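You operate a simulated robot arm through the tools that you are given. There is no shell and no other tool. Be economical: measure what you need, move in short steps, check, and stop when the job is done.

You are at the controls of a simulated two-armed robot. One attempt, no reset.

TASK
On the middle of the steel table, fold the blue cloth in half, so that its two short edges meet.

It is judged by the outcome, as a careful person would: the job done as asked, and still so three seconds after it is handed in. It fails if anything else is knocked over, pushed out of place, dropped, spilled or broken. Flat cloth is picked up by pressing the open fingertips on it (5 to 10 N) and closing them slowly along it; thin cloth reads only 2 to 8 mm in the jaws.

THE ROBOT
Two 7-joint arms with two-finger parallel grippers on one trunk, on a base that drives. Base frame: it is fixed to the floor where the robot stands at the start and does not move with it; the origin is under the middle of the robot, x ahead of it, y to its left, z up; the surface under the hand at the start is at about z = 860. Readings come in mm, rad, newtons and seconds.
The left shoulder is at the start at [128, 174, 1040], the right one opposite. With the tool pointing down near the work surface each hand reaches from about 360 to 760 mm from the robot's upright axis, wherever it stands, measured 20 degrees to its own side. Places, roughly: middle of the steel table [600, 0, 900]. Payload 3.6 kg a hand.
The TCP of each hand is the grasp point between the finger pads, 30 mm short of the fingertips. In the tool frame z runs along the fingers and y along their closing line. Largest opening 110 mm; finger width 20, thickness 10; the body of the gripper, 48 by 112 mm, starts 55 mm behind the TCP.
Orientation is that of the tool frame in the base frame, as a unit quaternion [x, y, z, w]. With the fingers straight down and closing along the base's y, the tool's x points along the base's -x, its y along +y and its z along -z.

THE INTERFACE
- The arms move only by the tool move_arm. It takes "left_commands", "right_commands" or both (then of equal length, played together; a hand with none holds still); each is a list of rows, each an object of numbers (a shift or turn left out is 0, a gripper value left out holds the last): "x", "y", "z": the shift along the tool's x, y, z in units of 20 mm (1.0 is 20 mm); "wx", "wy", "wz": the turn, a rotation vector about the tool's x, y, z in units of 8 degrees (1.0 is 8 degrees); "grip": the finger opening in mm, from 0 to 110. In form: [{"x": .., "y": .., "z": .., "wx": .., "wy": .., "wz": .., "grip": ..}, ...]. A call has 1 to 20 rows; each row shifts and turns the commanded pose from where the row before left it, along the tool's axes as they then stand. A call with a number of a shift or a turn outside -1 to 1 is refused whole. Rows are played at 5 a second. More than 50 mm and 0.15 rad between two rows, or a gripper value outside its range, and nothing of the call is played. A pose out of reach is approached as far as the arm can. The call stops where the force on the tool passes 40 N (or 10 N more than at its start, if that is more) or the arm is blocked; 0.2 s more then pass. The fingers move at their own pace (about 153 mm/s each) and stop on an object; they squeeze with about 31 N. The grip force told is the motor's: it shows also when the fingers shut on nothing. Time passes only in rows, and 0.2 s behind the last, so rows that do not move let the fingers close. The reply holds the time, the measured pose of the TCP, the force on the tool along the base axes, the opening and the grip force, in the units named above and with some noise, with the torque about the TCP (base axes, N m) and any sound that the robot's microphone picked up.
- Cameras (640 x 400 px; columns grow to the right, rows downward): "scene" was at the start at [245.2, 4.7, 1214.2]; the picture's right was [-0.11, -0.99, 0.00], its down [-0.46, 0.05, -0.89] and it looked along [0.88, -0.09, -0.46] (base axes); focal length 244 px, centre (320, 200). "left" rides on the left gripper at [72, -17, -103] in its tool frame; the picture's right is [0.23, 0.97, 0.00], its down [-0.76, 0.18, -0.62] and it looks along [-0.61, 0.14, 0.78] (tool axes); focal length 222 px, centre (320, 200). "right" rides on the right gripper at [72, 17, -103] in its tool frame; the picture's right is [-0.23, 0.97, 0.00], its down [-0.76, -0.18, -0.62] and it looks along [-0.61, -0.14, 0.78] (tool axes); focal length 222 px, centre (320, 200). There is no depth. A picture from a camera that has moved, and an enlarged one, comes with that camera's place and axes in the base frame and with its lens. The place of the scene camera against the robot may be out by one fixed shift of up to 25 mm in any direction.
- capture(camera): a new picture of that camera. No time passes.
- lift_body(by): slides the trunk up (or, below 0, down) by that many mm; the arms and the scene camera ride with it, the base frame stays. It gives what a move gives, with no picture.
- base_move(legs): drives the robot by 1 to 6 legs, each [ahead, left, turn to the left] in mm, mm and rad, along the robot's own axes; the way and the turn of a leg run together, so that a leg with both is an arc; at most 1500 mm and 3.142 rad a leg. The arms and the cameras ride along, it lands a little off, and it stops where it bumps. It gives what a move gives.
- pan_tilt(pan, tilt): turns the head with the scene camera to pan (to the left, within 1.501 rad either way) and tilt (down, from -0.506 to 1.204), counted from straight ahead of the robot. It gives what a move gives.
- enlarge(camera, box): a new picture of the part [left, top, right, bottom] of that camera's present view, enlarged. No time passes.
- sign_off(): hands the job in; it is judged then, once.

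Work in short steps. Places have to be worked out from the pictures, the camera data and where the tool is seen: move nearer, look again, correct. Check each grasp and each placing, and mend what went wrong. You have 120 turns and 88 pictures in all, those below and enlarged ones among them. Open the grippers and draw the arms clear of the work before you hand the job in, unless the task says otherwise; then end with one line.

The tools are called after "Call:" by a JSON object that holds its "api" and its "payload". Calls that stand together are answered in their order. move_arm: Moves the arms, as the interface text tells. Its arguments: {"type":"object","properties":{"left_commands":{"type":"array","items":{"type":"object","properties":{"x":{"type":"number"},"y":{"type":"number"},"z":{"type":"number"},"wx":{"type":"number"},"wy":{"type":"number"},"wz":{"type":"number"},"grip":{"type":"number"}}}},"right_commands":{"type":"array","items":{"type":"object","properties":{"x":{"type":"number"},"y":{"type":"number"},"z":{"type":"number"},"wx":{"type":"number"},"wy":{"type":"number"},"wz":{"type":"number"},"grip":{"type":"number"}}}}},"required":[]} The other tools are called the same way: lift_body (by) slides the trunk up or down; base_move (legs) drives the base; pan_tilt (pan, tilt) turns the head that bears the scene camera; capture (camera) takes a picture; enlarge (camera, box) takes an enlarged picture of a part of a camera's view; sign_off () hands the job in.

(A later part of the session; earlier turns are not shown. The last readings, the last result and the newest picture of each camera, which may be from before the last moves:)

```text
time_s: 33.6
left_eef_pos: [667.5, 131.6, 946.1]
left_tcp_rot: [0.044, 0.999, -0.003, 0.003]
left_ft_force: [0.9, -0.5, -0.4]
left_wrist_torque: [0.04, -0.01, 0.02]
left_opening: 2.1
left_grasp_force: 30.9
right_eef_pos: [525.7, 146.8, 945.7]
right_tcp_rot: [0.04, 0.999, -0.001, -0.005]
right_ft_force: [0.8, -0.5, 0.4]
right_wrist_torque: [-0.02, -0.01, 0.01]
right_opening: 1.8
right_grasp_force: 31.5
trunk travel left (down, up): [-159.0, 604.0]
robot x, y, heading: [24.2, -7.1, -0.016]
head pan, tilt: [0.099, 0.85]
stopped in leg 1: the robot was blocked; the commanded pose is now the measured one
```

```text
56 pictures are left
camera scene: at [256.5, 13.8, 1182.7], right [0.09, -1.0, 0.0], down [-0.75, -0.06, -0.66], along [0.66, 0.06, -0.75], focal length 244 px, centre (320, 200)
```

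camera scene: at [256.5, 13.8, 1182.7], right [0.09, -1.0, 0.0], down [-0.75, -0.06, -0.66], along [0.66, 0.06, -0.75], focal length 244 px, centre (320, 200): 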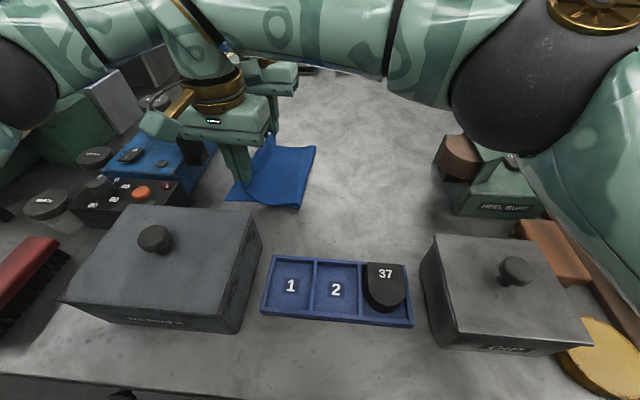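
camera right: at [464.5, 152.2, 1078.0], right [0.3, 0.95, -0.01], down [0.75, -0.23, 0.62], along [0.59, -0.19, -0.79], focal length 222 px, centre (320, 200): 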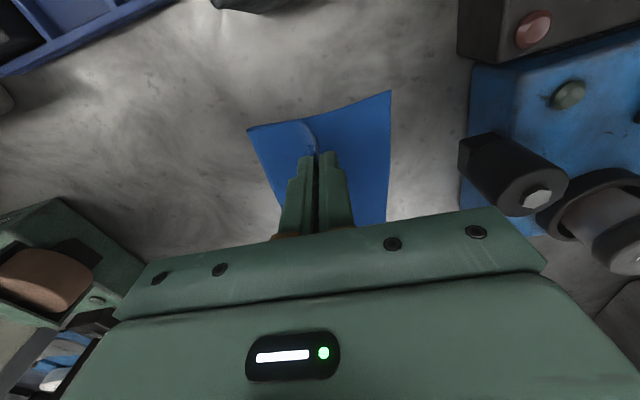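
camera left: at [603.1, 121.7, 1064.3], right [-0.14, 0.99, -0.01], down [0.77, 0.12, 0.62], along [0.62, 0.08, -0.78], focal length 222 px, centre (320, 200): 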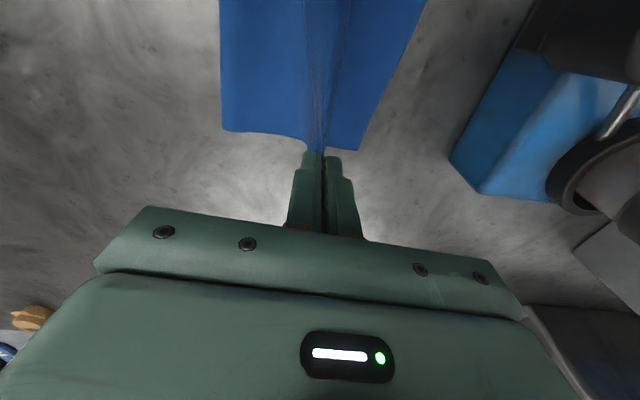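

It moved about 33 mm and then reported blocked. I'll look left to see what the robot or its left elbow is near.

Call:
{"api": "pan_tilt", "payload": {"pan": 0.9, "tilt": 0.7}}

Call:
{"api": "capture", "payload": {"camera": "scene"}}

Call:
{"api": "pan_tilt", "payload": {"pan": -0.7, "tilt": 0.8}}

Call:
{"api": "capture", "payload": {"camera": "scene"}}

```text
time_s: 34.7
left_eef_pos: [667.1, 131.3, 946.2]
left_tcp_rot: [0.045, 0.999, -0.004, 0.002]
left_ft_force: [0.0, -0.2, -0.3]
left_wrist_torque: [0.03, -0.02, 0.02]
left_opening: 2.1
left_grasp_force: 30.9
right_eef_pos: [527.6, 147.3, 946.4]
right_tcp_rot: [0.042, 0.999, -0.001, -0.005]
right_ft_force: [0.1, 0.3, -0.1]
right_wrist_torque: [0.02, -0.01, 0.0]
right_opening: 2.1
right_grasp_force: 31.0
trunk travel left (down, up): [-159.0, 604.0]
robot x, y, heading: [26.4, -9.2, -0.013]
head pan, tilt: [0.901, 0.7]
```

```text
55 pictures are left
camera scene: at [232.1, 73.5, 1195.0], right [0.77, -0.63, 0.0], down [-0.41, -0.5, -0.76], along [0.48, 0.59, -0.64], focal length 244 px, centre (320, 200)
```

scene: 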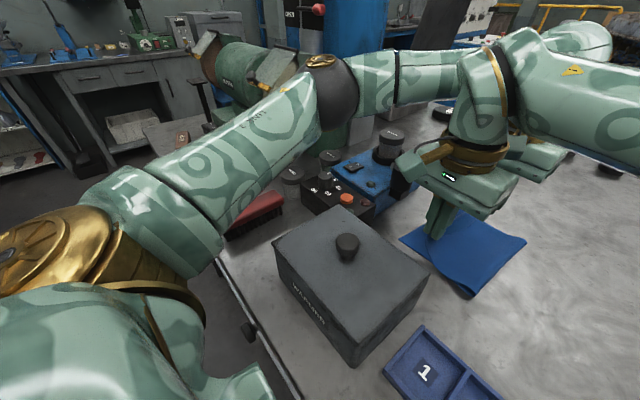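

```text
time_s: 36.4
left_eef_pos: [667.9, 130.4, 945.8]
left_tcp_rot: [0.044, 0.999, -0.004, 0.002]
left_ft_force: [0.7, -0.1, -1.3]
left_wrist_torque: [0.01, 0.02, 0.01]
left_opening: 2.1
left_grasp_force: 30.3
right_eef_pos: [528.0, 147.1, 946.0]
right_tcp_rot: [0.041, 0.999, -0.002, -0.005]
right_ft_force: [0.4, 0.3, 0.8]
right_wrist_torque: [-0.01, 0.01, 0.02]
right_opening: 2.3
right_grasp_force: 31.3
trunk travel left (down, up): [-159.0, 604.0]
robot x, y, heading: [24.5, -6.4, -0.012]
head pan, tilt: [-0.7, 0.799]
```

```text
54 pictures are left
camera scene: at [239.4, -45.0, 1186.8], right [-0.65, -0.76, 0.0], down [-0.54, 0.47, -0.7], along [0.53, -0.46, -0.72], focal length 244 px, centre (320, 200)
```

scene: 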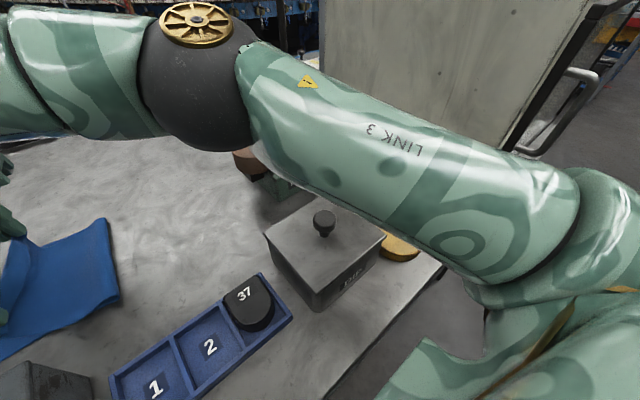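

No contact is visible and nothing has moved. The hands need about 35 mm more in y, so I'll try that with the arms alone in small steps while lowering.

Call:
{"api": "move_arm", "payload": {"left_commands": [{"y": 0.25, "x": -0.07, "z": 0.1}, {"y": 0.25, "x": -0.07, "z": 0.15}, {"y": 0.25, "x": -0.07, "z": 0.15}, {}], "right_commands": [{"y": 0.25, "x": -0.07, "z": 0.1}, {"y": 0.25, "x": -0.07, "z": 0.15}, {"y": 0.25, "x": -0.07, "z": 0.15}, {}]}}

Call:
{"api": "pan_tilt", "payload": {"pan": 0.25, "tilt": 0.85}}

Call:
{"api": "capture", "payload": {"camera": "scene"}}

```text
time_s: 37.4
left_eef_pos: [672.8, 145.1, 937.2]
left_tcp_rot: [0.045, 0.999, -0.004, 0.002]
left_ft_force: [-0.4, -0.1, 1.3]
left_wrist_torque: [0.01, 0.03, 0.04]
left_opening: 2.0
left_grasp_force: 30.7
right_eef_pos: [533.1, 161.7, 937.5]
right_tcp_rot: [0.042, 0.999, -0.002, -0.004]
right_ft_force: [0.0, 0.1, 0.0]
right_wrist_torque: [0.01, 0.02, 0.0]
right_opening: 2.2
right_grasp_force: 30.6
trunk travel left (down, up): [-159.0, 604.0]
robot x, y, heading: [27.7, -6.3, -0.014]
head pan, tilt: [-0.7, 0.799]
```

```text
time_s: 38.6
left_eef_pos: [672.8, 145.6, 937.6]
left_tcp_rot: [0.044, 0.999, -0.005, 0.002]
left_ft_force: [0.3, 0.8, 0.2]
left_wrist_torque: [0.04, -0.03, -0.04]
left_opening: 2.2
left_grasp_force: 31.3
right_eef_pos: [531.9, 162.0, 936.8]
right_tcp_rot: [0.041, 0.999, -0.002, -0.005]
right_ft_force: [-0.2, 0.9, -0.1]
right_wrist_torque: [-0.02, 0.02, 0.03]
right_opening: 2.3
right_grasp_force: 31.1
trunk travel left (down, up): [-159.0, 604.0]
robot x, y, heading: [19.9, -4.4, -0.016]
head pan, tilt: [0.25, 0.85]
```

```text
53 pictures are left
camera scene: at [254.4, 26.0, 1182.7], right [0.23, -0.97, 0.0], down [-0.73, -0.18, -0.66], along [0.64, 0.15, -0.75], focal length 244 px, centre (320, 200)
```

scene: 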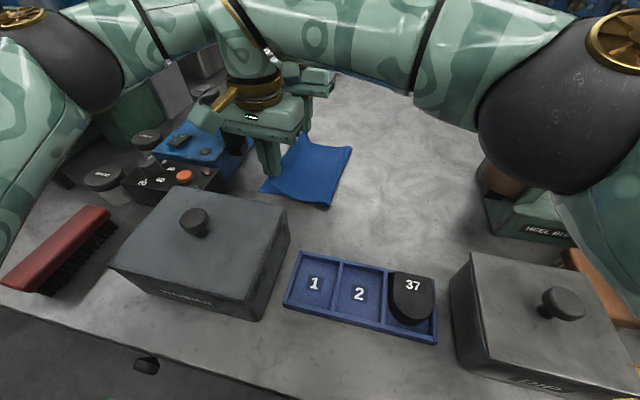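

That was reachable. Next is another 13 mm in y and 22 mm down, then I'll look through the wrist cameras.

Call:
{"api": "move_arm", "payload": {"left_commands": [{"y": 0.22, "x": -0.05, "z": 0.3}, {"y": 0.22, "x": -0.05, "z": 0.4}, {"y": 0.21, "z": 0.4}, {}], "right_commands": [{"y": 0.22, "x": -0.05, "z": 0.3}, {"y": 0.22, "x": -0.05, "z": 0.4}, {"y": 0.21, "z": 0.4}, {}]}}

Call:
{"api": "capture", "payload": {"camera": "left"}}

Call:
{"api": "capture", "payload": {"camera": "right"}}

Call:
{"api": "capture", "payload": {"camera": "scene"}}

```text
time_s: 39.6
left_eef_pos: [675.9, 156.9, 917.3]
left_tcp_rot: [0.044, 0.999, -0.006, 0.003]
left_ft_force: [33.9, -17.7, 13.1]
left_wrist_torque: [1.93, 4.74, 1.9]
left_opening: 2.1
left_grasp_force: 30.7
right_eef_pos: [537.0, 161.6, 924.1]
right_tcp_rot: [0.037, 0.999, -0.001, -0.007]
right_ft_force: [-33.6, 19.5, -13.7]
right_wrist_torque: [-1.72, -2.6, 0.65]
right_opening: 2.3
right_grasp_force: 31.1
right hand out of reach, approached as far as the arm can: row 1, 2, 3
trunk travel left (down, up): [-159.0, 604.0]
robot x, y, heading: [25.7, -3.6, -0.014]
head pan, tilt: [0.25, 0.85]
```

```text
52 pictures are left
camera left: at [602.0, 148.0, 1019.5], right [-0.14, 0.99, -0.01], down [0.77, 0.12, 0.63], along [0.62, 0.08, -0.78], focal length 222 px, centre (320, 200)
```

left: 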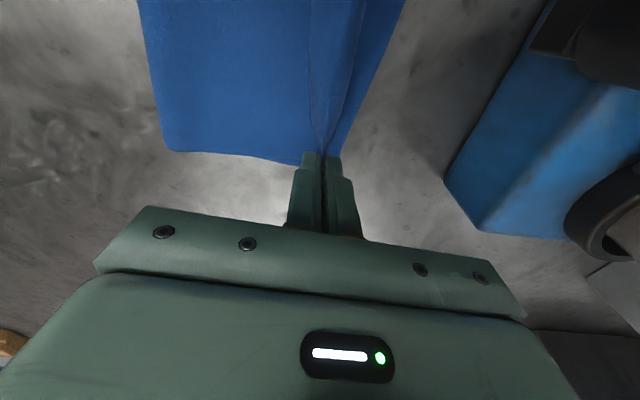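

```text
51 pictures are left
camera right: at [467.7, 185.3, 1029.6], right [0.3, 0.95, -0.01], down [0.76, -0.23, 0.61], along [0.58, -0.19, -0.79], focal length 222 px, centre (320, 200)
```

right: 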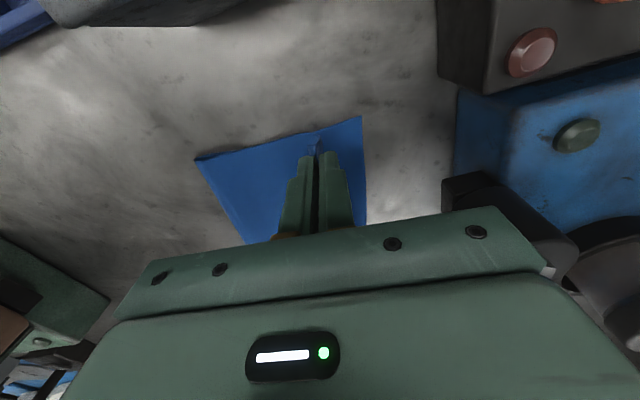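

```text
50 pictures are left
camera scene: at [254.2, 26.0, 1182.8], right [0.23, -0.97, 0.0], down [-0.73, -0.18, -0.66], along [0.64, 0.15, -0.75], focal length 244 px, centre (320, 200)
```

scene: 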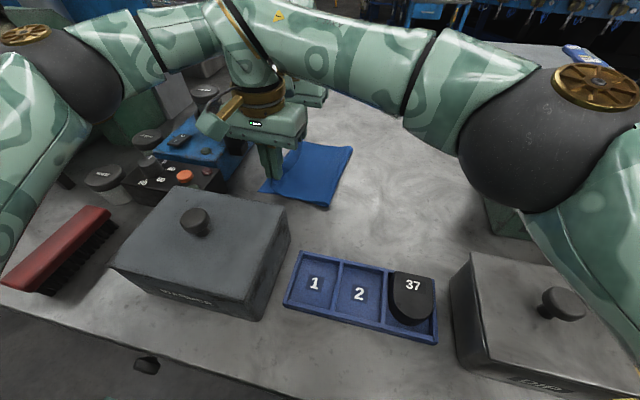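

Force readings show the two wrists pushing on each other at about 34 N. I'll ease the right hand off, since the left pinch is already at its target, and set the left hand down.

Call:
{"api": "move_arm", "payload": {"left_commands": [{}, {}, {"z": 0.3}, {"z": 0.3}, {"z": 0.3}, {}], "right_commands": [{"x": 0.25, "y": -0.2}, {"x": 0.25, "y": -0.2}, {"z": 0.2}, {"z": 0.2}, {"z": 0.2}, {}]}}

Call:
{"api": "capture", "payload": {"camera": "scene"}}

```text
time_s: 41.0
left_eef_pos: [675.8, 158.5, 897.2]
left_tcp_rot: [0.045, 0.999, -0.004, 0.001]
left_ft_force: [-2.5, 0.8, 4.8]
left_wrist_torque: [0.01, 0.58, 0.0]
left_opening: 2.0
left_grasp_force: 31.0
right_eef_pos: [529.8, 150.9, 912.9]
right_tcp_rot: [0.041, 0.999, -0.002, -0.004]
right_ft_force: [2.8, -0.3, -4.2]
right_wrist_torque: [0.02, -0.07, 0.03]
right_opening: 2.1
right_grasp_force: 30.9
trunk travel left (down, up): [-159.0, 604.0]
robot x, y, heading: [26.1, -5.8, -0.012]
head pan, tilt: [0.25, 0.85]
```

```text
49 pictures are left
camera scene: at [254.4, 26.0, 1182.7], right [0.23, -0.97, 0.0], down [-0.73, -0.18, -0.66], along [0.64, 0.15, -0.75], focal length 244 px, centre (320, 200)
```

scene: 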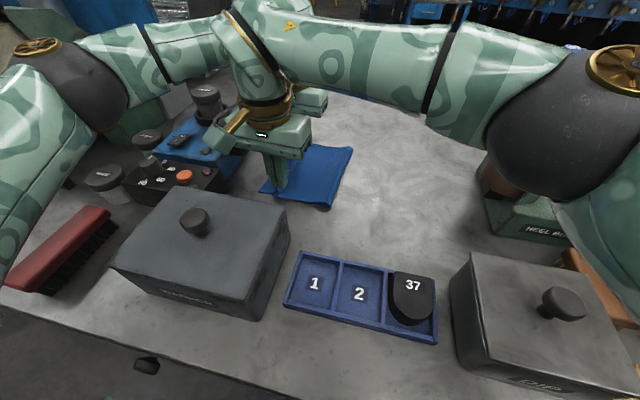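

Contact is relieved. I'll lower the left 2 mm more, open it gently to 26 mm, then raise it a little.

Call:
{"api": "move_arm", "payload": {"left_commands": [{"z": 0.1}, {"grip": 6}, {"grip": 12}, {"grip": 20}, {"grip": 28}, {"z": -0.3}, {"z": -0.5}, {}], "right_commands": [{"x": 0.2}, {"x": 0.1}, {}, {}, {}, {}, {}, {}]}}

Call:
{"api": "capture", "payload": {"camera": "left"}}

```text
time_s: 42.8
left_eef_pos: [675.8, 159.3, 910.8]
left_tcp_rot: [0.045, 0.999, -0.004, 0.002]
left_ft_force: [-0.1, -1.1, -0.5]
left_wrist_torque: [0.0, 0.01, -0.02]
left_opening: 28.3
left_grasp_force: 0.0
right_eef_pos: [525.9, 152.2, 913.4]
right_tcp_rot: [0.041, 0.999, -0.001, -0.005]
right_ft_force: [0.3, -1.0, -0.4]
right_wrist_torque: [0.04, -0.01, -0.01]
right_opening: 2.1
right_grasp_force: 31.3
trunk travel left (down, up): [-159.0, 604.0]
robot x, y, heading: [25.6, -6.1, -0.013]
head pan, tilt: [0.25, 0.85]
```

```text
48 pictures are left
camera left: at [602.4, 149.3, 1014.4], right [-0.14, 0.99, -0.01], down [0.77, 0.11, 0.62], along [0.62, 0.08, -0.78], focal length 222 px, centre (320, 200)
```

left: 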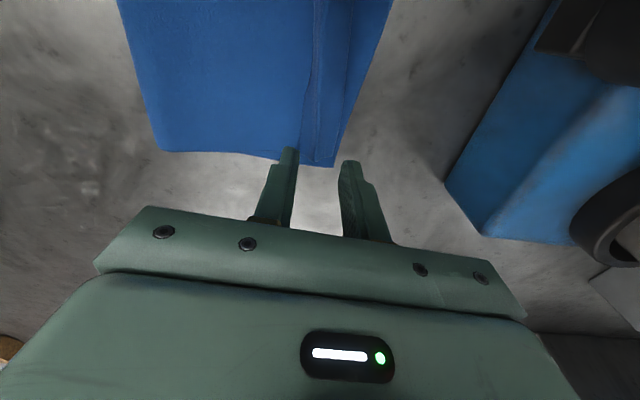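

The left hand released cleanly. I'll raise it well clear and move it left and up so the right arm has room.

Call:
{"api": "move_arm", "payload": {"left_commands": [{"z": -0.9}, {"z": -0.9}, {"z": -0.9}, {"z": -0.9}, {"z": -0.9}, {"z": -0.9}, {"z": -0.9, "y": 0.5}, {"z": -0.5, "y": 0.9}, {"y": 0.9}, {"y": 0.9}, {"y": 0.9}, {}]}}

Call:
{"api": "capture", "payload": {"camera": "left"}}

Call:
{"api": "capture", "payload": {"camera": "right"}}

```text
time_s: 45.4
left_eef_pos: [682.2, 241.6, 1046.4]
left_tcp_rot: [0.045, 0.999, -0.005, 0.002]
left_ft_force: [0.5, -0.3, 0.3]
left_wrist_torque: [0.0, -0.02, -0.01]
left_opening: 27.9
left_grasp_force: 0.1
right_eef_pos: [523.9, 152.5, 913.4]
right_tcp_rot: [0.041, 0.999, -0.001, -0.006]
right_ft_force: [0.2, -0.1, -0.3]
right_wrist_torque: [0.02, -0.01, 0.02]
right_opening: 2.0
right_grasp_force: 31.4
trunk travel left (down, up): [-159.0, 604.0]
robot x, y, heading: [24.2, -6.9, -0.013]
head pan, tilt: [0.25, 0.85]
```

```text
47 pictures are left
camera left: at [609.1, 231.5, 1149.5], right [-0.14, 0.99, -0.01], down [0.77, 0.11, 0.62], along [0.62, 0.08, -0.78], focal length 222 px, centre (320, 200)
```

left: 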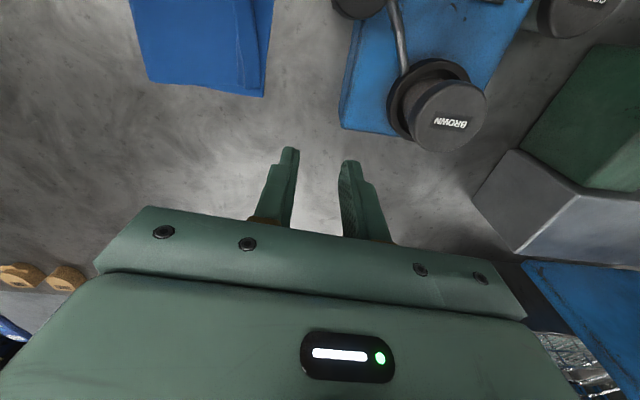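

```text
46 pictures are left
camera right: at [454.5, 176.4, 1018.2], right [0.31, 0.95, -0.01], down [0.75, -0.24, 0.62], along [0.59, -0.19, -0.79], focal length 222 px, centre (320, 200)
```

right: 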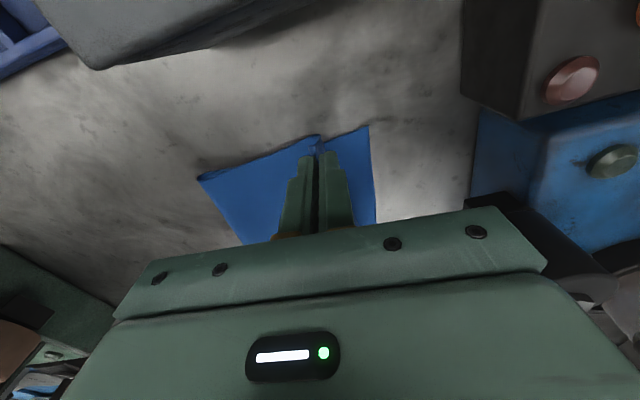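

The left release shows the pinched edge lands where the pinch is, so the right pinch should go to y≈193. With the left arm clear, I'll see how far the right arm now reaches.

Call:
{"api": "move_arm", "payload": {"right_commands": [{"y": 0.4, "x": -0.1}, {"y": 0.4, "x": -0.1}, {"y": 0.4, "x": -0.1}, {"y": 0.4}, {}]}}

Call:
{"api": "capture", "payload": {"camera": "scene"}}

```text
time_s: 46.6
left_eef_pos: [683.9, 240.3, 1045.8]
left_tcp_rot: [0.046, 0.999, -0.004, 0.002]
left_ft_force: [-0.6, -0.1, 1.5]
left_wrist_torque: [0.03, -0.03, 0.03]
left_opening: 28.0
left_grasp_force: 0.1
right_eef_pos: [532.4, 166.5, 913.3]
right_tcp_rot: [0.041, 0.999, -0.001, -0.004]
right_ft_force: [0.1, -0.3, -0.2]
right_wrist_torque: [0.0, -0.01, -0.01]
right_opening: 2.0
right_grasp_force: 30.5
right hand out of reach, approached as far as the arm can: row 2, 3, 4
trunk travel left (down, up): [-159.0, 604.0]
robot x, y, heading: [21.8, -4.9, -0.014]
head pan, tilt: [0.25, 0.85]
```

```text
45 pictures are left
camera scene: at [254.3, 26.1, 1182.7], right [0.23, -0.97, 0.0], down [-0.73, -0.18, -0.66], along [0.64, 0.15, -0.75], focal length 244 px, centre (320, 200)
```

scene: 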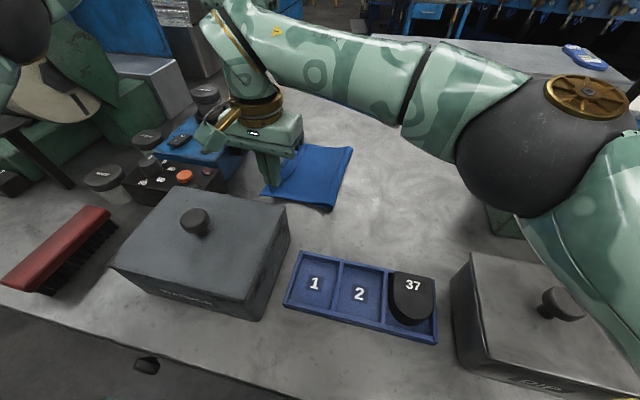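

The right arm is stuck at y≈166, so the base must carry it the last 27 mm. I'll check the left elbow's clearance first.

Call:
{"api": "pan_tilt", "payload": {"pan": 1.1, "tilt": 0.5}}

Call:
{"api": "capture", "payload": {"camera": "scene"}}

```text
time_s: 47.8
left_eef_pos: [682.3, 241.3, 1046.3]
left_tcp_rot: [0.045, 0.999, -0.004, 0.002]
left_ft_force: [-0.2, 0.0, -0.6]
left_wrist_torque: [-0.03, -0.03, 0.04]
left_opening: 28.0
left_grasp_force: 0.1
right_eef_pos: [532.2, 165.7, 912.9]
right_tcp_rot: [0.041, 0.999, -0.001, -0.005]
right_ft_force: [-0.6, -0.5, -0.4]
right_wrist_torque: [0.02, -0.01, -0.02]
right_opening: 1.8
right_grasp_force: 30.5
trunk travel left (down, up): [-159.0, 604.0]
robot x, y, heading: [22.4, -6.6, -0.01]
head pan, tilt: [1.1, 0.499]
```

```text
44 pictures are left
camera scene: at [220.9, 88.3, 1212.7], right [0.88, -0.47, 0.0], down [-0.22, -0.42, -0.88], along [0.41, 0.78, -0.48], focal length 244 px, centre (320, 200)
```

scene: 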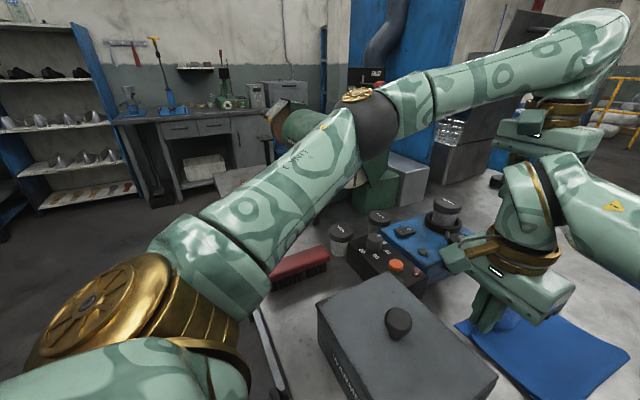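

The way left looks clear: the floor is free and the elbow is well above the table items. I'll drive 27 mm left.

Call:
{"api": "base_move", "payload": {"legs": [[0, 27, 0]]}}

Call:
{"api": "capture", "payload": {"camera": "right"}}

Call:
{"api": "capture", "payload": {"camera": "scene"}}

```text
time_s: 48.6
left_eef_pos: [681.3, 267.2, 1046.6]
left_tcp_rot: [0.045, 0.999, -0.004, 0.003]
left_ft_force: [-0.1, 0.6, -0.3]
left_wrist_torque: [-0.04, -0.01, -0.02]
left_opening: 28.1
left_grasp_force: 0.1
right_eef_pos: [531.5, 190.8, 913.1]
right_tcp_rot: [0.042, 0.999, -0.001, -0.004]
right_ft_force: [-0.1, 0.5, 0.2]
right_wrist_torque: [-0.03, 0.0, 0.04]
right_opening: 1.8
right_grasp_force: 31.4
trunk travel left (down, up): [-159.0, 604.0]
robot x, y, heading: [21.9, 23.0, -0.012]
head pan, tilt: [1.1, 0.499]
```

```text
43 pictures are left
camera right: at [459.9, 215.4, 1017.8], right [0.31, 0.95, -0.01], down [0.75, -0.24, 0.62], along [0.59, -0.19, -0.79], focal length 222 px, centre (320, 200)
```

right: 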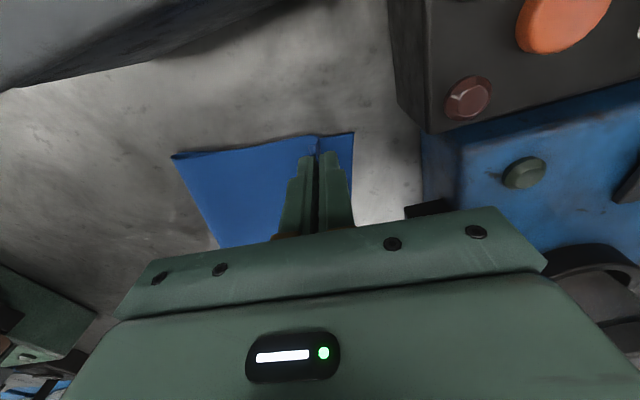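

```text
42 pictures are left
camera scene: at [218.6, 115.5, 1212.7], right [0.88, -0.47, 0.0], down [-0.22, -0.42, -0.88], along [0.41, 0.78, -0.48], focal length 244 px, centre (320, 200)
```

scene: 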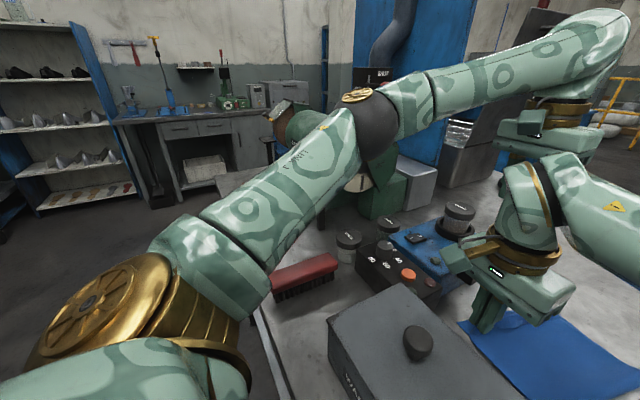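

The move worked, but the right view suggests the lower layer slid along at the near side. I'll look at the whole cloth.

Call:
{"api": "pan_tilt", "payload": {"pan": 0.2, "tilt": 0.8}}

Call:
{"api": "enlarge", "payload": {"camera": "scene", "box": [200, 100, 440, 250]}}

Call:
{"api": "capture", "payload": {"camera": "left"}}

```text
time_s: 49.8
left_eef_pos: [682.1, 266.6, 1046.2]
left_tcp_rot: [0.045, 0.999, -0.004, 0.001]
left_ft_force: [0.6, -0.6, -0.7]
left_wrist_torque: [0.0, 0.03, 0.01]
left_opening: 28.2
left_grasp_force: 0.1
right_eef_pos: [529.9, 192.0, 913.7]
right_tcp_rot: [0.042, 0.999, 0.0, -0.004]
right_ft_force: [0.8, 0.4, 0.1]
right_wrist_torque: [-0.01, -0.02, 0.01]
right_opening: 1.9
right_grasp_force: 30.5
trunk travel left (down, up): [-159.0, 604.0]
robot x, y, heading: [20.7, 21.6, -0.014]
head pan, tilt: [0.201, 0.799]
```

```text
2.67 times, centred on (320, 175) of scene
camera zoom: at [255.7, 49.0, 1186.8], right [0.19, -0.98, 0.0], down [-0.7, -0.13, -0.7], along [0.68, 0.13, -0.72], focal length 650 px, centre (320, 267)
```

zoom: 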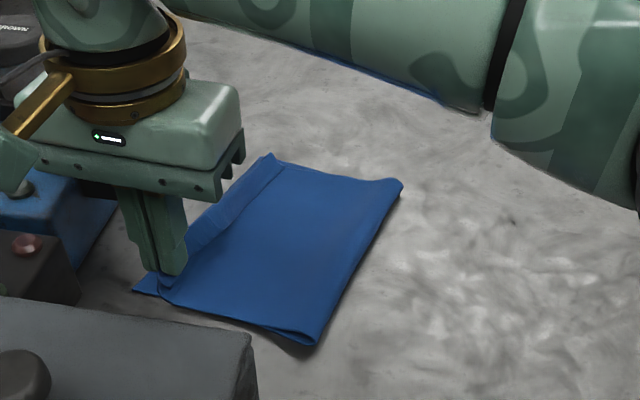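

```text
40 pictures are left
camera left: at [607.5, 257.1, 1149.5], right [-0.14, 0.99, -0.01], down [0.77, 0.11, 0.62], along [0.62, 0.08, -0.78], focal length 222 px, centre (320, 200)
```

left: 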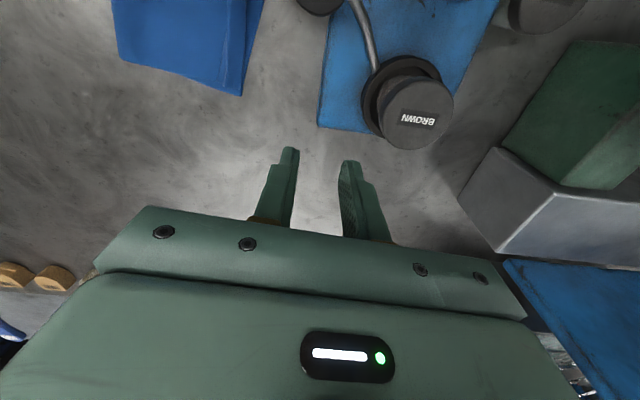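

The fold is a puffy roll and the lower layer has rotated a little. I'll lay the right corner down here and release with light pressure, then flatten the crease and tune the edges.

Call:
{"api": "move_arm", "payload": {"right_commands": [{"z": 0.4}, {"z": 0.3}, {"z": 0.15}, {}]}}

```text
time_s: 50.8
left_eef_pos: [681.9, 266.4, 1046.9]
left_tcp_rot: [0.046, 0.999, -0.004, 0.002]
left_ft_force: [0.1, 0.8, -0.2]
left_wrist_torque: [-0.02, 0.03, 0.0]
left_opening: 28.2
left_grasp_force: 0.1
right_eef_pos: [529.7, 191.6, 897.8]
right_tcp_rot: [0.042, 0.999, -0.001, -0.004]
right_ft_force: [0.9, 0.0, 0.1]
right_wrist_torque: [-0.02, 0.01, 0.02]
right_opening: 2.3
right_grasp_force: 31.4
trunk travel left (down, up): [-159.0, 604.0]
robot x, y, heading: [25.8, 20.9, -0.014]
head pan, tilt: [0.201, 0.799]
```

I'll go down the last few millimetres to light contact and open slowly.

Call:
{"api": "move_arm", "payload": {"right_commands": [{"z": 0.1}, {"z": 0.08}, {}, {"grip": 5}, {"grip": 8}, {"grip": 12}, {"grip": 16}, {"grip": 20}, {"grip": 24}, {}, {"z": -0.3}, {"z": -0.5}, {"z": -0.5}, {}]}}

Call:
{"api": "capture", "payload": {"camera": "right"}}

```text
time_s: 53.8
left_eef_pos: [680.5, 263.8, 1046.3]
left_tcp_rot: [0.046, 0.999, -0.005, 0.002]
left_ft_force: [-0.4, -1.4, 0.0]
left_wrist_torque: [0.03, 0.02, 0.0]
left_opening: 28.1
left_grasp_force: 0.1
right_eef_pos: [530.1, 188.0, 919.0]
right_tcp_rot: [0.043, 0.999, 0.0, -0.005]
right_ft_force: [0.0, -0.2, -0.7]
right_wrist_torque: [0.03, 0.03, -0.03]
right_opening: 23.9
right_grasp_force: 0.0
trunk travel left (down, up): [-159.0, 604.0]
robot x, y, heading: [20.6, 20.1, -0.015]
head pan, tilt: [0.201, 0.799]
```

```text
39 pictures are left
camera right: at [459.9, 212.9, 1023.9], right [0.31, 0.95, 0.0], down [0.75, -0.24, 0.62], along [0.59, -0.19, -0.79], focal length 222 px, centre (320, 200)
```

right: 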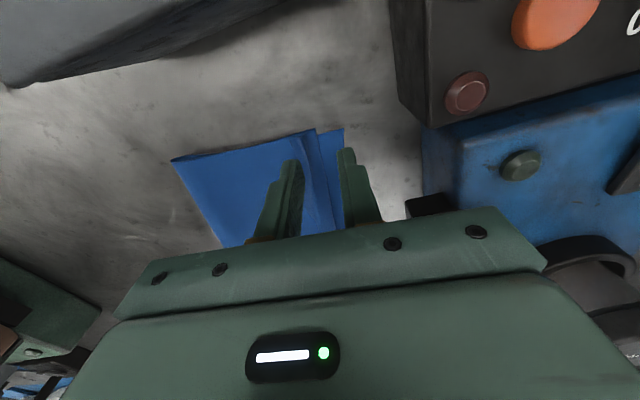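

Released. I'll raise the right hand and pull it off to the right to see the whole cloth.

Call:
{"api": "move_arm", "payload": {"right_commands": [{"z": -0.9}, {"z": -0.9}, {"z": -0.9}, {"z": -0.9}, {"z": -0.9}, {"y": -0.9}, {"y": -0.9}, {"y": -0.9}, {"y": -0.9}, {"y": -0.9}, {"y": -0.9}, {"y": -0.9}, {"y": -0.9}, {"y": -0.9}, {"y": -0.9}, {"y": -0.9}, {"y": -0.9}, {}]}}

Call:
{"api": "enlarge", "payload": {"camera": "scene", "box": [200, 100, 440, 250]}}

Call:
{"api": "capture", "payload": {"camera": "scene"}}

```text
time_s: 57.6
left_eef_pos: [683.1, 260.5, 1047.4]
left_tcp_rot: [0.049, 0.999, -0.004, 0.002]
left_ft_force: [-0.4, -0.4, -0.3]
left_wrist_torque: [-0.03, 0.0, 0.0]
left_opening: 28.0
left_grasp_force: 0.1
right_eef_pos: [523.2, -45.3, 1005.6]
right_tcp_rot: [0.045, 0.999, -0.001, -0.005]
right_ft_force: [0.0, -0.1, 1.0]
right_wrist_torque: [0.01, 0.0, 0.02]
right_opening: 23.8
right_grasp_force: 0.1
right hand out of reach, approached as far as the arm can: row 2, 3, 4, 5
trunk travel left (down, up): [-159.0, 604.0]
robot x, y, heading: [25.7, 19.4, -0.022]
head pan, tilt: [0.201, 0.799]
```

```text
2.67 times, centred on (320, 175) of scene
camera zoom: at [256.0, 46.6, 1186.7], right [0.18, -0.98, 0.0], down [-0.71, -0.13, -0.7], along [0.69, 0.12, -0.72], focal length 650 px, centre (320, 267)
```

zoom: 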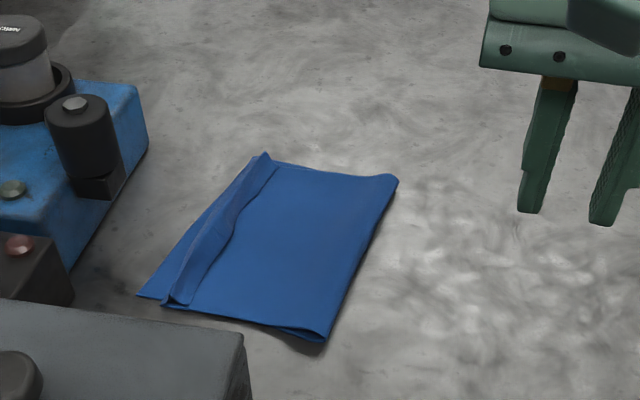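

```text
37 pictures are left
camera scene: at [256.0, 46.6, 1186.7], right [0.18, -0.98, 0.0], down [-0.71, -0.13, -0.7], along [0.69, 0.12, -0.72], focal length 244 px, centre (320, 200)
```

scene: 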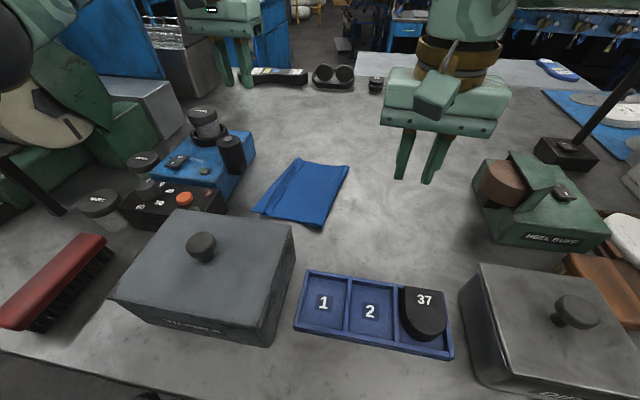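

The cloth is folded and the surroundings are untouched. The top edge is still about 10–20 mm short, with a pleat along it, so I'll bring the left hand and its camera over it for a closer look.

Call:
{"api": "move_arm", "payload": {"left_commands": [{"x": 0.82, "y": -0.79, "z": 0.2, "grip": 20}, {"x": 0.82, "y": -0.79, "z": 0.35}, {"x": 0.82, "y": -0.79, "z": 0.35}, {"x": 0.82, "y": -0.79, "z": 0.35}, {"x": 0.82, "y": -0.79, "z": 0.35}, {"x": 0.82, "y": -0.79, "z": 0.35}, {"x": 0.82, "y": -0.79, "z": 0.35}, {}]}}

Call:
{"api": "capture", "payload": {"camera": "left"}}

```text
time_s: 59.4
left_eef_pos: [558.8, 159.5, 1001.2]
left_tcp_rot: [0.049, 0.999, -0.004, 0.001]
left_ft_force: [-0.3, -0.4, 0.2]
left_wrist_torque: [-0.03, -0.03, -0.02]
left_opening: 19.9
left_grasp_force: 0.0
right_eef_pos: [523.1, -46.1, 1003.9]
right_tcp_rot: [0.046, 0.999, 0.0, -0.005]
right_ft_force: [-0.6, -0.2, 0.3]
right_wrist_torque: [-0.01, 0.04, 0.01]
right_opening: 23.8
right_grasp_force: 0.0
trunk travel left (down, up): [-159.0, 604.0]
robot x, y, heading: [22.2, 21.7, -0.022]
head pan, tilt: [0.201, 0.799]
```

```text
36 pictures are left
camera left: at [484.5, 150.9, 1104.3], right [-0.13, 0.99, -0.01], down [0.77, 0.11, 0.62], along [0.62, 0.07, -0.78], focal length 222 px, centre (320, 200)
```

left: 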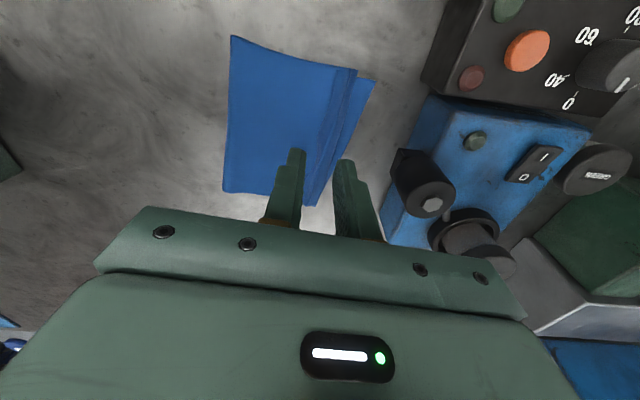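

Call:
{"api": "enlarge", "payload": {"camera": "left", "box": [200, 20, 400, 220]}}

```text
2.00 times, centred on (300, 120) of left
camera zoom: at [484.5, 150.9, 1104.3], right [-0.13, 0.99, -0.01], down [0.77, 0.11, 0.62], along [0.62, 0.07, -0.78], focal length 444 px, centre (360, 360)
```

zoom: 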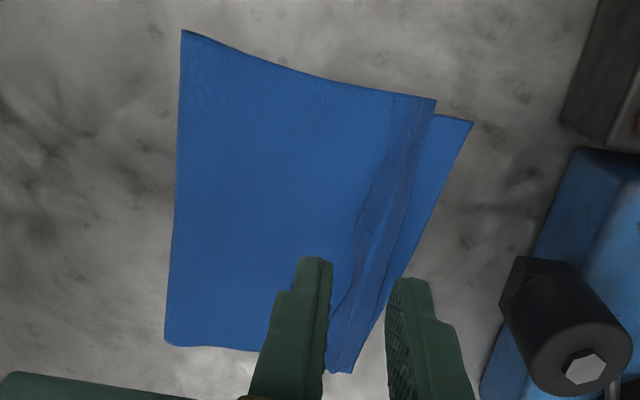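

The far edge nearly meets and the near edge is about 22 mm short because the crease is still puffy. Plan: the right hand, yawed 90°, presses the crease flat and holds the cloth while the left re-pinches the pleat and draws the top edge out. I'll rotate the right hand first and shift the left aside.

Call:
{"api": "move_arm", "payload": {"right_commands": [{"wz": -0.97, "grip": 70}, {"wz": -0.97}, {"wz": -0.97}, {"wz": -0.97}, {"wz": -0.97}, {"wz": -0.97}, {"wz": -0.97}, {"wz": -0.97}, {"wz": -0.97}, {"wz": -0.97}, {"wz": -0.97}, {}], "left_commands": [{"y": 0.7}, {"y": 0.7}, {"y": 0.7}, {}, {}, {}, {}, {}, {}, {}, {}, {}]}}

Call:
{"api": "capture", "payload": {"camera": "scene"}}

```text
time_s: 62.0
left_eef_pos: [561.7, 202.4, 1001.1]
left_tcp_rot: [0.05, 0.999, -0.003, 0.002]
left_ft_force: [-0.6, 0.2, -0.8]
left_wrist_torque: [0.02, 0.0, -0.01]
left_opening: 19.9
left_grasp_force: 0.1
right_eef_pos: [526.4, -54.1, 1007.0]
right_tcp_rot: [-0.243, 0.97, 0.005, 0.001]
right_ft_force: [-0.2, 0.5, -0.1]
right_wrist_torque: [-0.02, -0.02, 0.04]
right_opening: 70.0
right_grasp_force: 0.0
right hand out of reach, approached as far as the arm can: row 5, 6, 7, 8, 9, 10, 11
trunk travel left (down, up): [-159.0, 604.0]
robot x, y, heading: [24.4, 24.9, -0.026]
head pan, tilt: [0.201, 0.799]
```

```text
34 pictures are left
camera scene: at [255.9, 45.8, 1186.7], right [0.18, -0.98, 0.0], down [-0.71, -0.13, -0.7], along [0.69, 0.12, -0.72], focal length 244 px, centre (320, 200)
```

scene: 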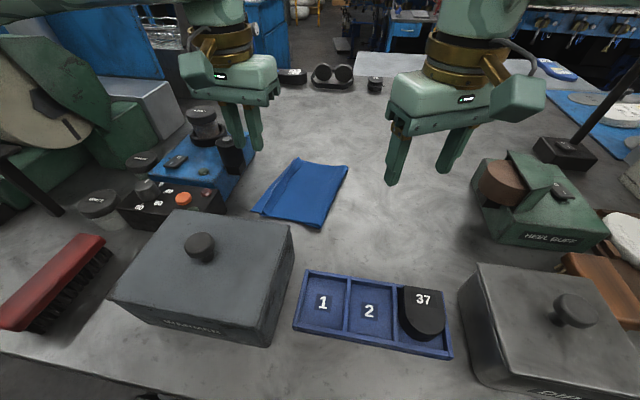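

The wrist can't rotate that way. A single closed fingertip pressed on the crease at mid-length will do as the anchor, so I'll yaw back and move the right hand above the fold at about [598,66].

Call:
{"api": "move_arm", "payload": {"right_commands": [{"wz": 0.9, "grip": 0}, {"wz": 0.9}, {"wz": 0.9}, {"wz": 0.9}, {"wz": 0.9}, {"x": -0.415, "y": 0.91, "z": 0.4}, {"x": -0.415, "y": 0.91, "z": 0.4}, {"x": -0.415, "y": 0.91, "z": 0.5}, {"x": -0.415, "y": 0.91, "z": 0.6}, {"x": -0.415, "y": 0.91, "z": 0.6}, {"x": -0.415, "y": 0.91, "z": 0.6}, {"x": -0.415, "y": 0.91, "z": 0.6}, {}]}}

Call:
{"api": "capture", "payload": {"camera": "right"}}

```text
time_s: 64.8
left_eef_pos: [560.9, 201.0, 1001.8]
left_tcp_rot: [0.049, 0.999, -0.004, 0.001]
left_ft_force: [0.4, -0.9, 0.1]
left_wrist_torque: [0.0, -0.01, -0.01]
left_opening: 20.0
left_grasp_force: 0.1
right_eef_pos: [601.3, 65.7, 935.3]
right_tcp_rot: [0.068, 0.998, 0.005, -0.001]
right_ft_force: [1.0, 0.6, 0.1]
right_wrist_torque: [0.01, 0.01, 0.02]
right_opening: 0.0
right_grasp_force: 30.9
trunk travel left (down, up): [-159.0, 604.0]
robot x, y, heading: [20.7, 20.6, -0.025]
head pan, tilt: [0.201, 0.799]
```

```text
33 pictures are left
camera right: at [531.0, 91.9, 1039.0], right [0.36, 0.93, 0.01], down [0.73, -0.29, 0.62], along [0.58, -0.21, -0.78], focal length 222 px, centre (320, 200)
```

right: 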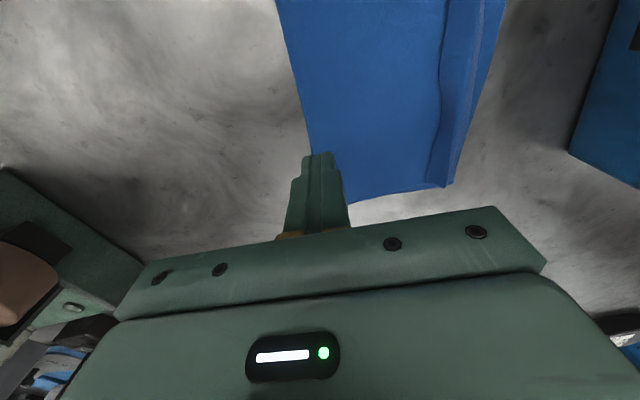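

The crease at x≈601 is at y≈59, so the closed tip at y≈69 covers it. I'll lower to press it.

Call:
{"api": "move_arm", "payload": {"right_commands": [{"y": 0.15, "z": 0.5}, {"z": 0.5}, {"z": 0.4}, {"z": 0.3}, {"z": 0.2}, {"z": 0.15}, {}]}}

Call:
{"api": "capture", "payload": {"camera": "right"}}

```text
time_s: 66.4
left_eef_pos: [563.1, 201.7, 1000.0]
left_tcp_rot: [0.05, 0.999, -0.004, 0.002]
left_ft_force: [-1.4, 0.0, 0.2]
left_wrist_torque: [-0.01, -0.01, -0.02]
left_opening: 20.1
left_grasp_force: 0.1
right_eef_pos: [600.8, 69.5, 892.9]
right_tcp_rot: [0.068, 0.998, 0.005, -0.001]
right_ft_force: [0.0, -0.5, 0.1]
right_wrist_torque: [0.02, 0.01, 0.01]
right_opening: 0.0
right_grasp_force: 30.8
trunk travel left (down, up): [-159.0, 604.0]
robot x, y, heading: [21.8, 22.5, -0.023]
head pan, tilt: [0.201, 0.799]
```

```text
32 pictures are left
camera right: at [531.6, 95.6, 997.5], right [0.36, 0.93, 0.01], down [0.73, -0.29, 0.62], along [0.58, -0.21, -0.78], focal length 222 px, centre (320, 200)
```

right: 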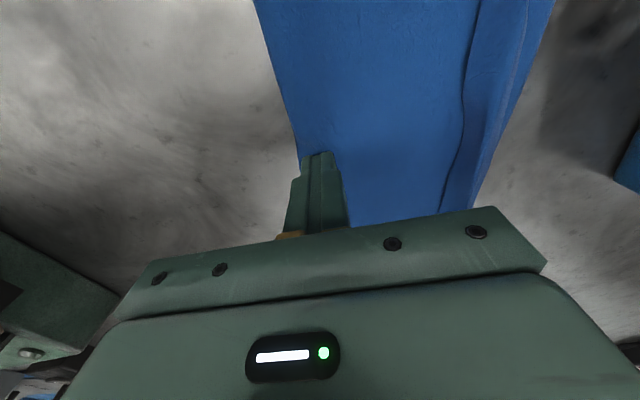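

Call:
{"api": "move_arm", "payload": {"right_commands": [{"z": 0.08}, {}, {}]}}

```text
time_s: 67.2
left_eef_pos: [561.8, 201.8, 999.8]
left_tcp_rot: [0.049, 0.999, -0.004, 0.002]
left_ft_force: [0.5, -0.3, 0.5]
left_wrist_torque: [-0.02, -0.02, 0.02]
left_opening: 19.7
left_grasp_force: 0.2
right_eef_pos: [601.2, 70.1, 891.3]
right_tcp_rot: [0.068, 0.998, 0.005, -0.001]
right_ft_force: [0.9, -0.6, 1.1]
right_wrist_torque: [-0.03, -0.02, 0.02]
right_opening: 0.0
right_grasp_force: 31.3
trunk travel left (down, up): [-159.0, 604.0]
robot x, y, heading: [22.6, 24.1, -0.021]
head pan, tilt: [0.201, 0.799]
```

Force is just starting. I'll add a bit more press on the right while bringing the left hand above the near pleat corner.

Call:
{"api": "move_arm", "payload": {"right_commands": [{"z": 0.05}, {}, {"z": 0.03}, {}, {}, {}], "left_commands": [{"x": 0.41, "y": -0.32, "z": 0.85, "grip": 22}, {"x": 0.41, "y": -0.32, "z": 0.85}, {"x": 0.41, "y": -0.32, "z": 0.85}, {"x": 0.41, "y": -0.32, "z": 0.85}, {"wz": 1}, {}]}}

Call:
{"api": "enlarge", "payload": {"camera": "left", "box": [200, 20, 440, 220]}}

```text
time_s: 68.6
left_eef_pos: [525.1, 180.8, 933.6]
left_tcp_rot: [0.121, 0.993, -0.003, 0.003]
left_ft_force: [0.6, 0.4, -0.2]
left_wrist_torque: [-0.01, 0.01, -0.02]
left_opening: 21.8
left_grasp_force: 0.1
right_eef_pos: [600.2, 69.3, 891.8]
right_tcp_rot: [0.069, 0.998, 0.005, 0.0]
right_ft_force: [3.0, 0.1, 14.1]
right_wrist_torque: [-0.09, -0.07, 0.0]
right_opening: 0.0
right_grasp_force: 30.9
trunk travel left (down, up): [-159.0, 604.0]
robot x, y, heading: [19.4, 18.1, -0.023]
head pan, tilt: [0.201, 0.799]
```

```text
2.00 times, centred on (320, 120) of left
camera zoom: at [451.3, 181.7, 1036.6], right [0.01, 1.0, -0.01], down [0.78, 0.0, 0.63], along [0.63, -0.01, -0.78], focal length 444 px, centre (320, 360)
```

zoom: 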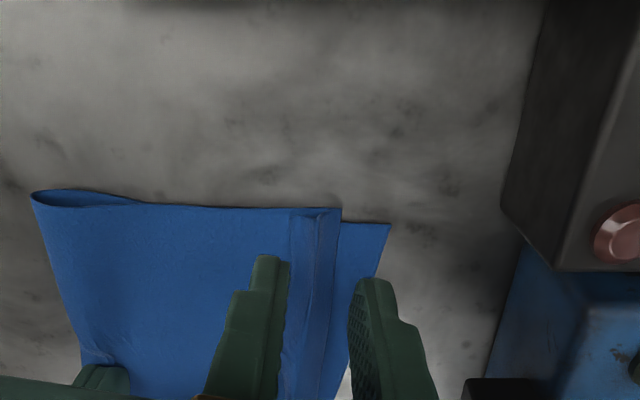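

The view is clear. The fingers straddle the near pleat, whose ridge is at y≈179, and the near top edge is about 20 mm short. I'll descend to just above the lower layer and close gently on the pleat only.

Call:
{"api": "move_arm", "payload": {"left_commands": [{"x": -0.1, "y": -0.1, "z": 0.6}, {"z": 0.6}, {"z": 0.5}, {"z": 0.15}, {}, {"grip": 18}, {"grip": 14}, {"grip": 10}, {"grip": 7}, {"grip": 4}, {"grip": 2}, {"grip": 0}, {}]}}

Call:
{"api": "enlarge", "payload": {"camera": "left", "box": [200, 20, 440, 220]}}

```text
time_s: 71.4
left_eef_pos: [528.6, 176.5, 895.5]
left_tcp_rot: [0.119, 0.993, -0.004, 0.001]
left_ft_force: [-0.1, -0.2, 0.0]
left_wrist_torque: [-0.02, 0.01, -0.01]
left_opening: 2.7
left_grasp_force: 30.1
right_eef_pos: [600.7, 69.4, 891.7]
right_tcp_rot: [0.069, 0.998, 0.005, 0.0]
right_ft_force: [3.4, -0.3, 20.2]
right_wrist_torque: [-0.08, -0.09, 0.0]
right_opening: 0.0
right_grasp_force: 30.8
trunk travel left (down, up): [-159.0, 604.0]
robot x, y, heading: [22.1, 21.7, -0.022]
head pan, tilt: [0.201, 0.799]
```

```text
2.00 times, centred on (320, 120) of left
camera zoom: at [453.8, 178.4, 998.9], right [0.01, 1.0, -0.01], down [0.78, 0.0, 0.63], along [0.63, -0.01, -0.78], focal length 444 px, centre (320, 360)
```

zoom: 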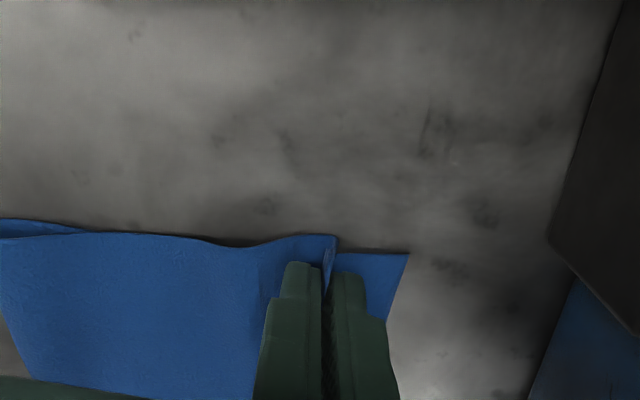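

The pleat is pinched at 2.7 mm, top layer only. With the right hand anchoring the crease, I'll lift 12 mm and draw the edge outward 28 mm.

Call:
{"api": "move_arm", "payload": {"left_commands": [{"z": -0.3}, {"z": -0.3}, {"y": 0.2}, {"y": 0.2}, {"y": 0.2}, {"y": 0.2}, {"y": 0.2}, {"y": 0.2}, {"y": 0.2}, {}]}}

Call:
{"api": "enlarge", "payload": {"camera": "left", "box": [160, 20, 400, 220]}}

Call:
{"api": "enlarge", "payload": {"camera": "scene", "box": [200, 100, 440, 250]}}

```text
time_s: 73.6
left_eef_pos: [531.2, 215.3, 910.8]
left_tcp_rot: [0.113, 0.994, -0.003, 0.005]
left_ft_force: [-4.4, 1.8, 26.6]
left_wrist_torque: [1.03, -1.19, 0.35]
left_opening: 2.6
left_grasp_force: 31.0
right_eef_pos: [597.6, 82.1, 892.0]
right_tcp_rot: [0.062, 0.998, 0.006, 0.001]
right_ft_force: [-0.2, 1.5, 5.4]
right_wrist_torque: [0.05, 0.02, 0.0]
right_opening: 0.0
right_grasp_force: 30.8
trunk travel left (down, up): [-159.0, 604.0]
robot x, y, heading: [19.3, 23.4, -0.009]
head pan, tilt: [0.201, 0.799]
```

```text
2.00 times, centred on (280, 120) of left
camera zoom: at [457.0, 215.7, 1012.8], right [0.0, 1.0, -0.01], down [0.78, 0.01, 0.63], along [0.63, 0.0, -0.78], focal length 444 px, centre (400, 360)
```

zoom: 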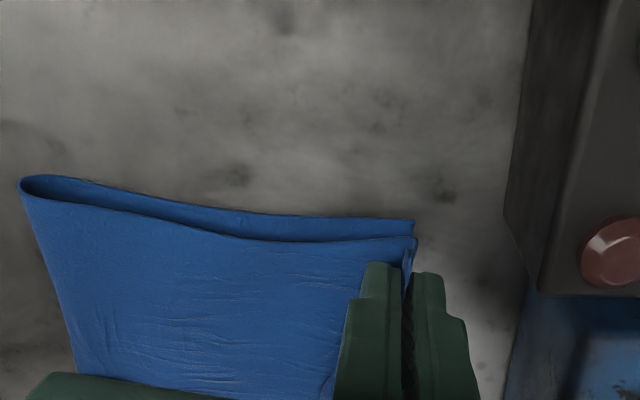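

```text
2.67 times, centred on (320, 175) of scene
camera zoom: at [252.6, 52.8, 1187.6], right [0.19, -0.98, 0.0], down [-0.7, -0.14, -0.7], along [0.69, 0.13, -0.72], focal length 650 px, centre (320, 267)
```

zoom: 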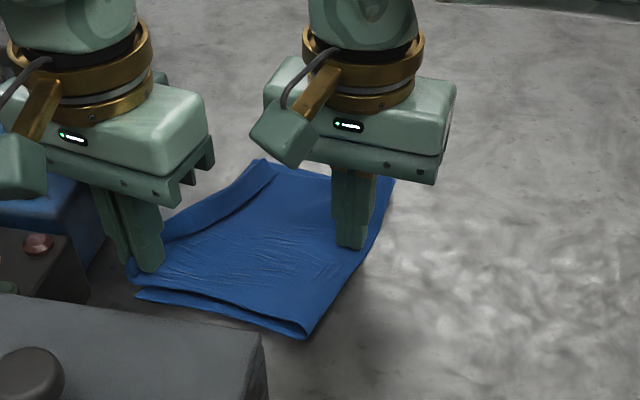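

The edges now line up at the near corner, but 26 N upward on the left hand means its gripper body is touching the black post on the blue box. I'll raise slightly and tilt the hand's top toward the right, away from it.

Call:
{"api": "move_arm", "payload": {"left_commands": [{"z": -0.4}, {"wx": -0.6, "y": -0.1}, {"wx": -0.6, "y": -0.15}, {"wx": -0.6, "y": -0.15}, {}]}}

Call:
{"api": "capture", "payload": {"camera": "left"}}

Call:
{"api": "capture", "payload": {"camera": "scene"}}

```text
time_s: 74.8
left_eef_pos: [531.3, 201.7, 916.1]
left_tcp_rot: [0.114, 0.986, 0.122, 0.016]
left_ft_force: [1.2, -0.4, -0.8]
left_wrist_torque: [-0.06, 0.0, -0.02]
left_opening: 2.7
left_grasp_force: 31.1
right_eef_pos: [599.2, 76.2, 892.4]
right_tcp_rot: [0.065, 0.998, 0.005, 0.001]
right_ft_force: [-0.3, 2.9, 16.3]
right_wrist_torque: [0.05, 0.0, 0.01]
right_opening: 0.0
right_grasp_force: 31.8
trunk travel left (down, up): [-159.0, 604.0]
robot x, y, heading: [22.7, 23.3, -0.018]
head pan, tilt: [0.201, 0.799]
```

```text
27 pictures are left
camera left: at [450.5, 177.6, 1011.4], right [-0.01, 0.97, 0.24], down [0.74, -0.15, 0.65], along [0.67, 0.18, -0.72], focal length 222 px, centre (320, 200)
```

left: 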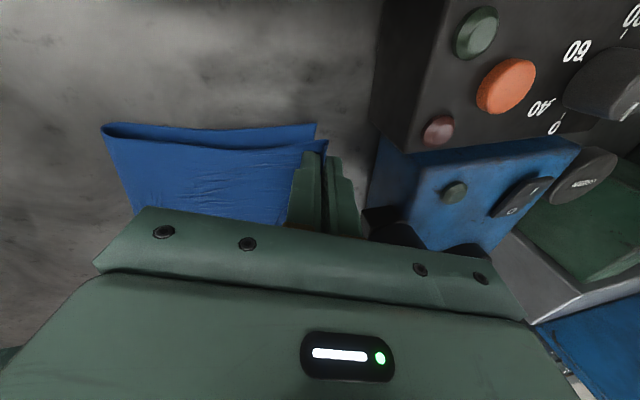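

```text
26 pictures are left
camera scene: at [254.3, 48.6, 1187.1], right [0.18, -0.98, 0.0], down [-0.7, -0.13, -0.7], along [0.69, 0.13, -0.72], focal length 244 px, centre (320, 200)
```

scene: 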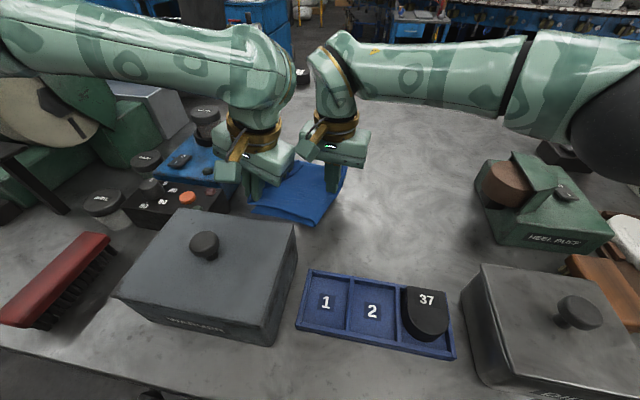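

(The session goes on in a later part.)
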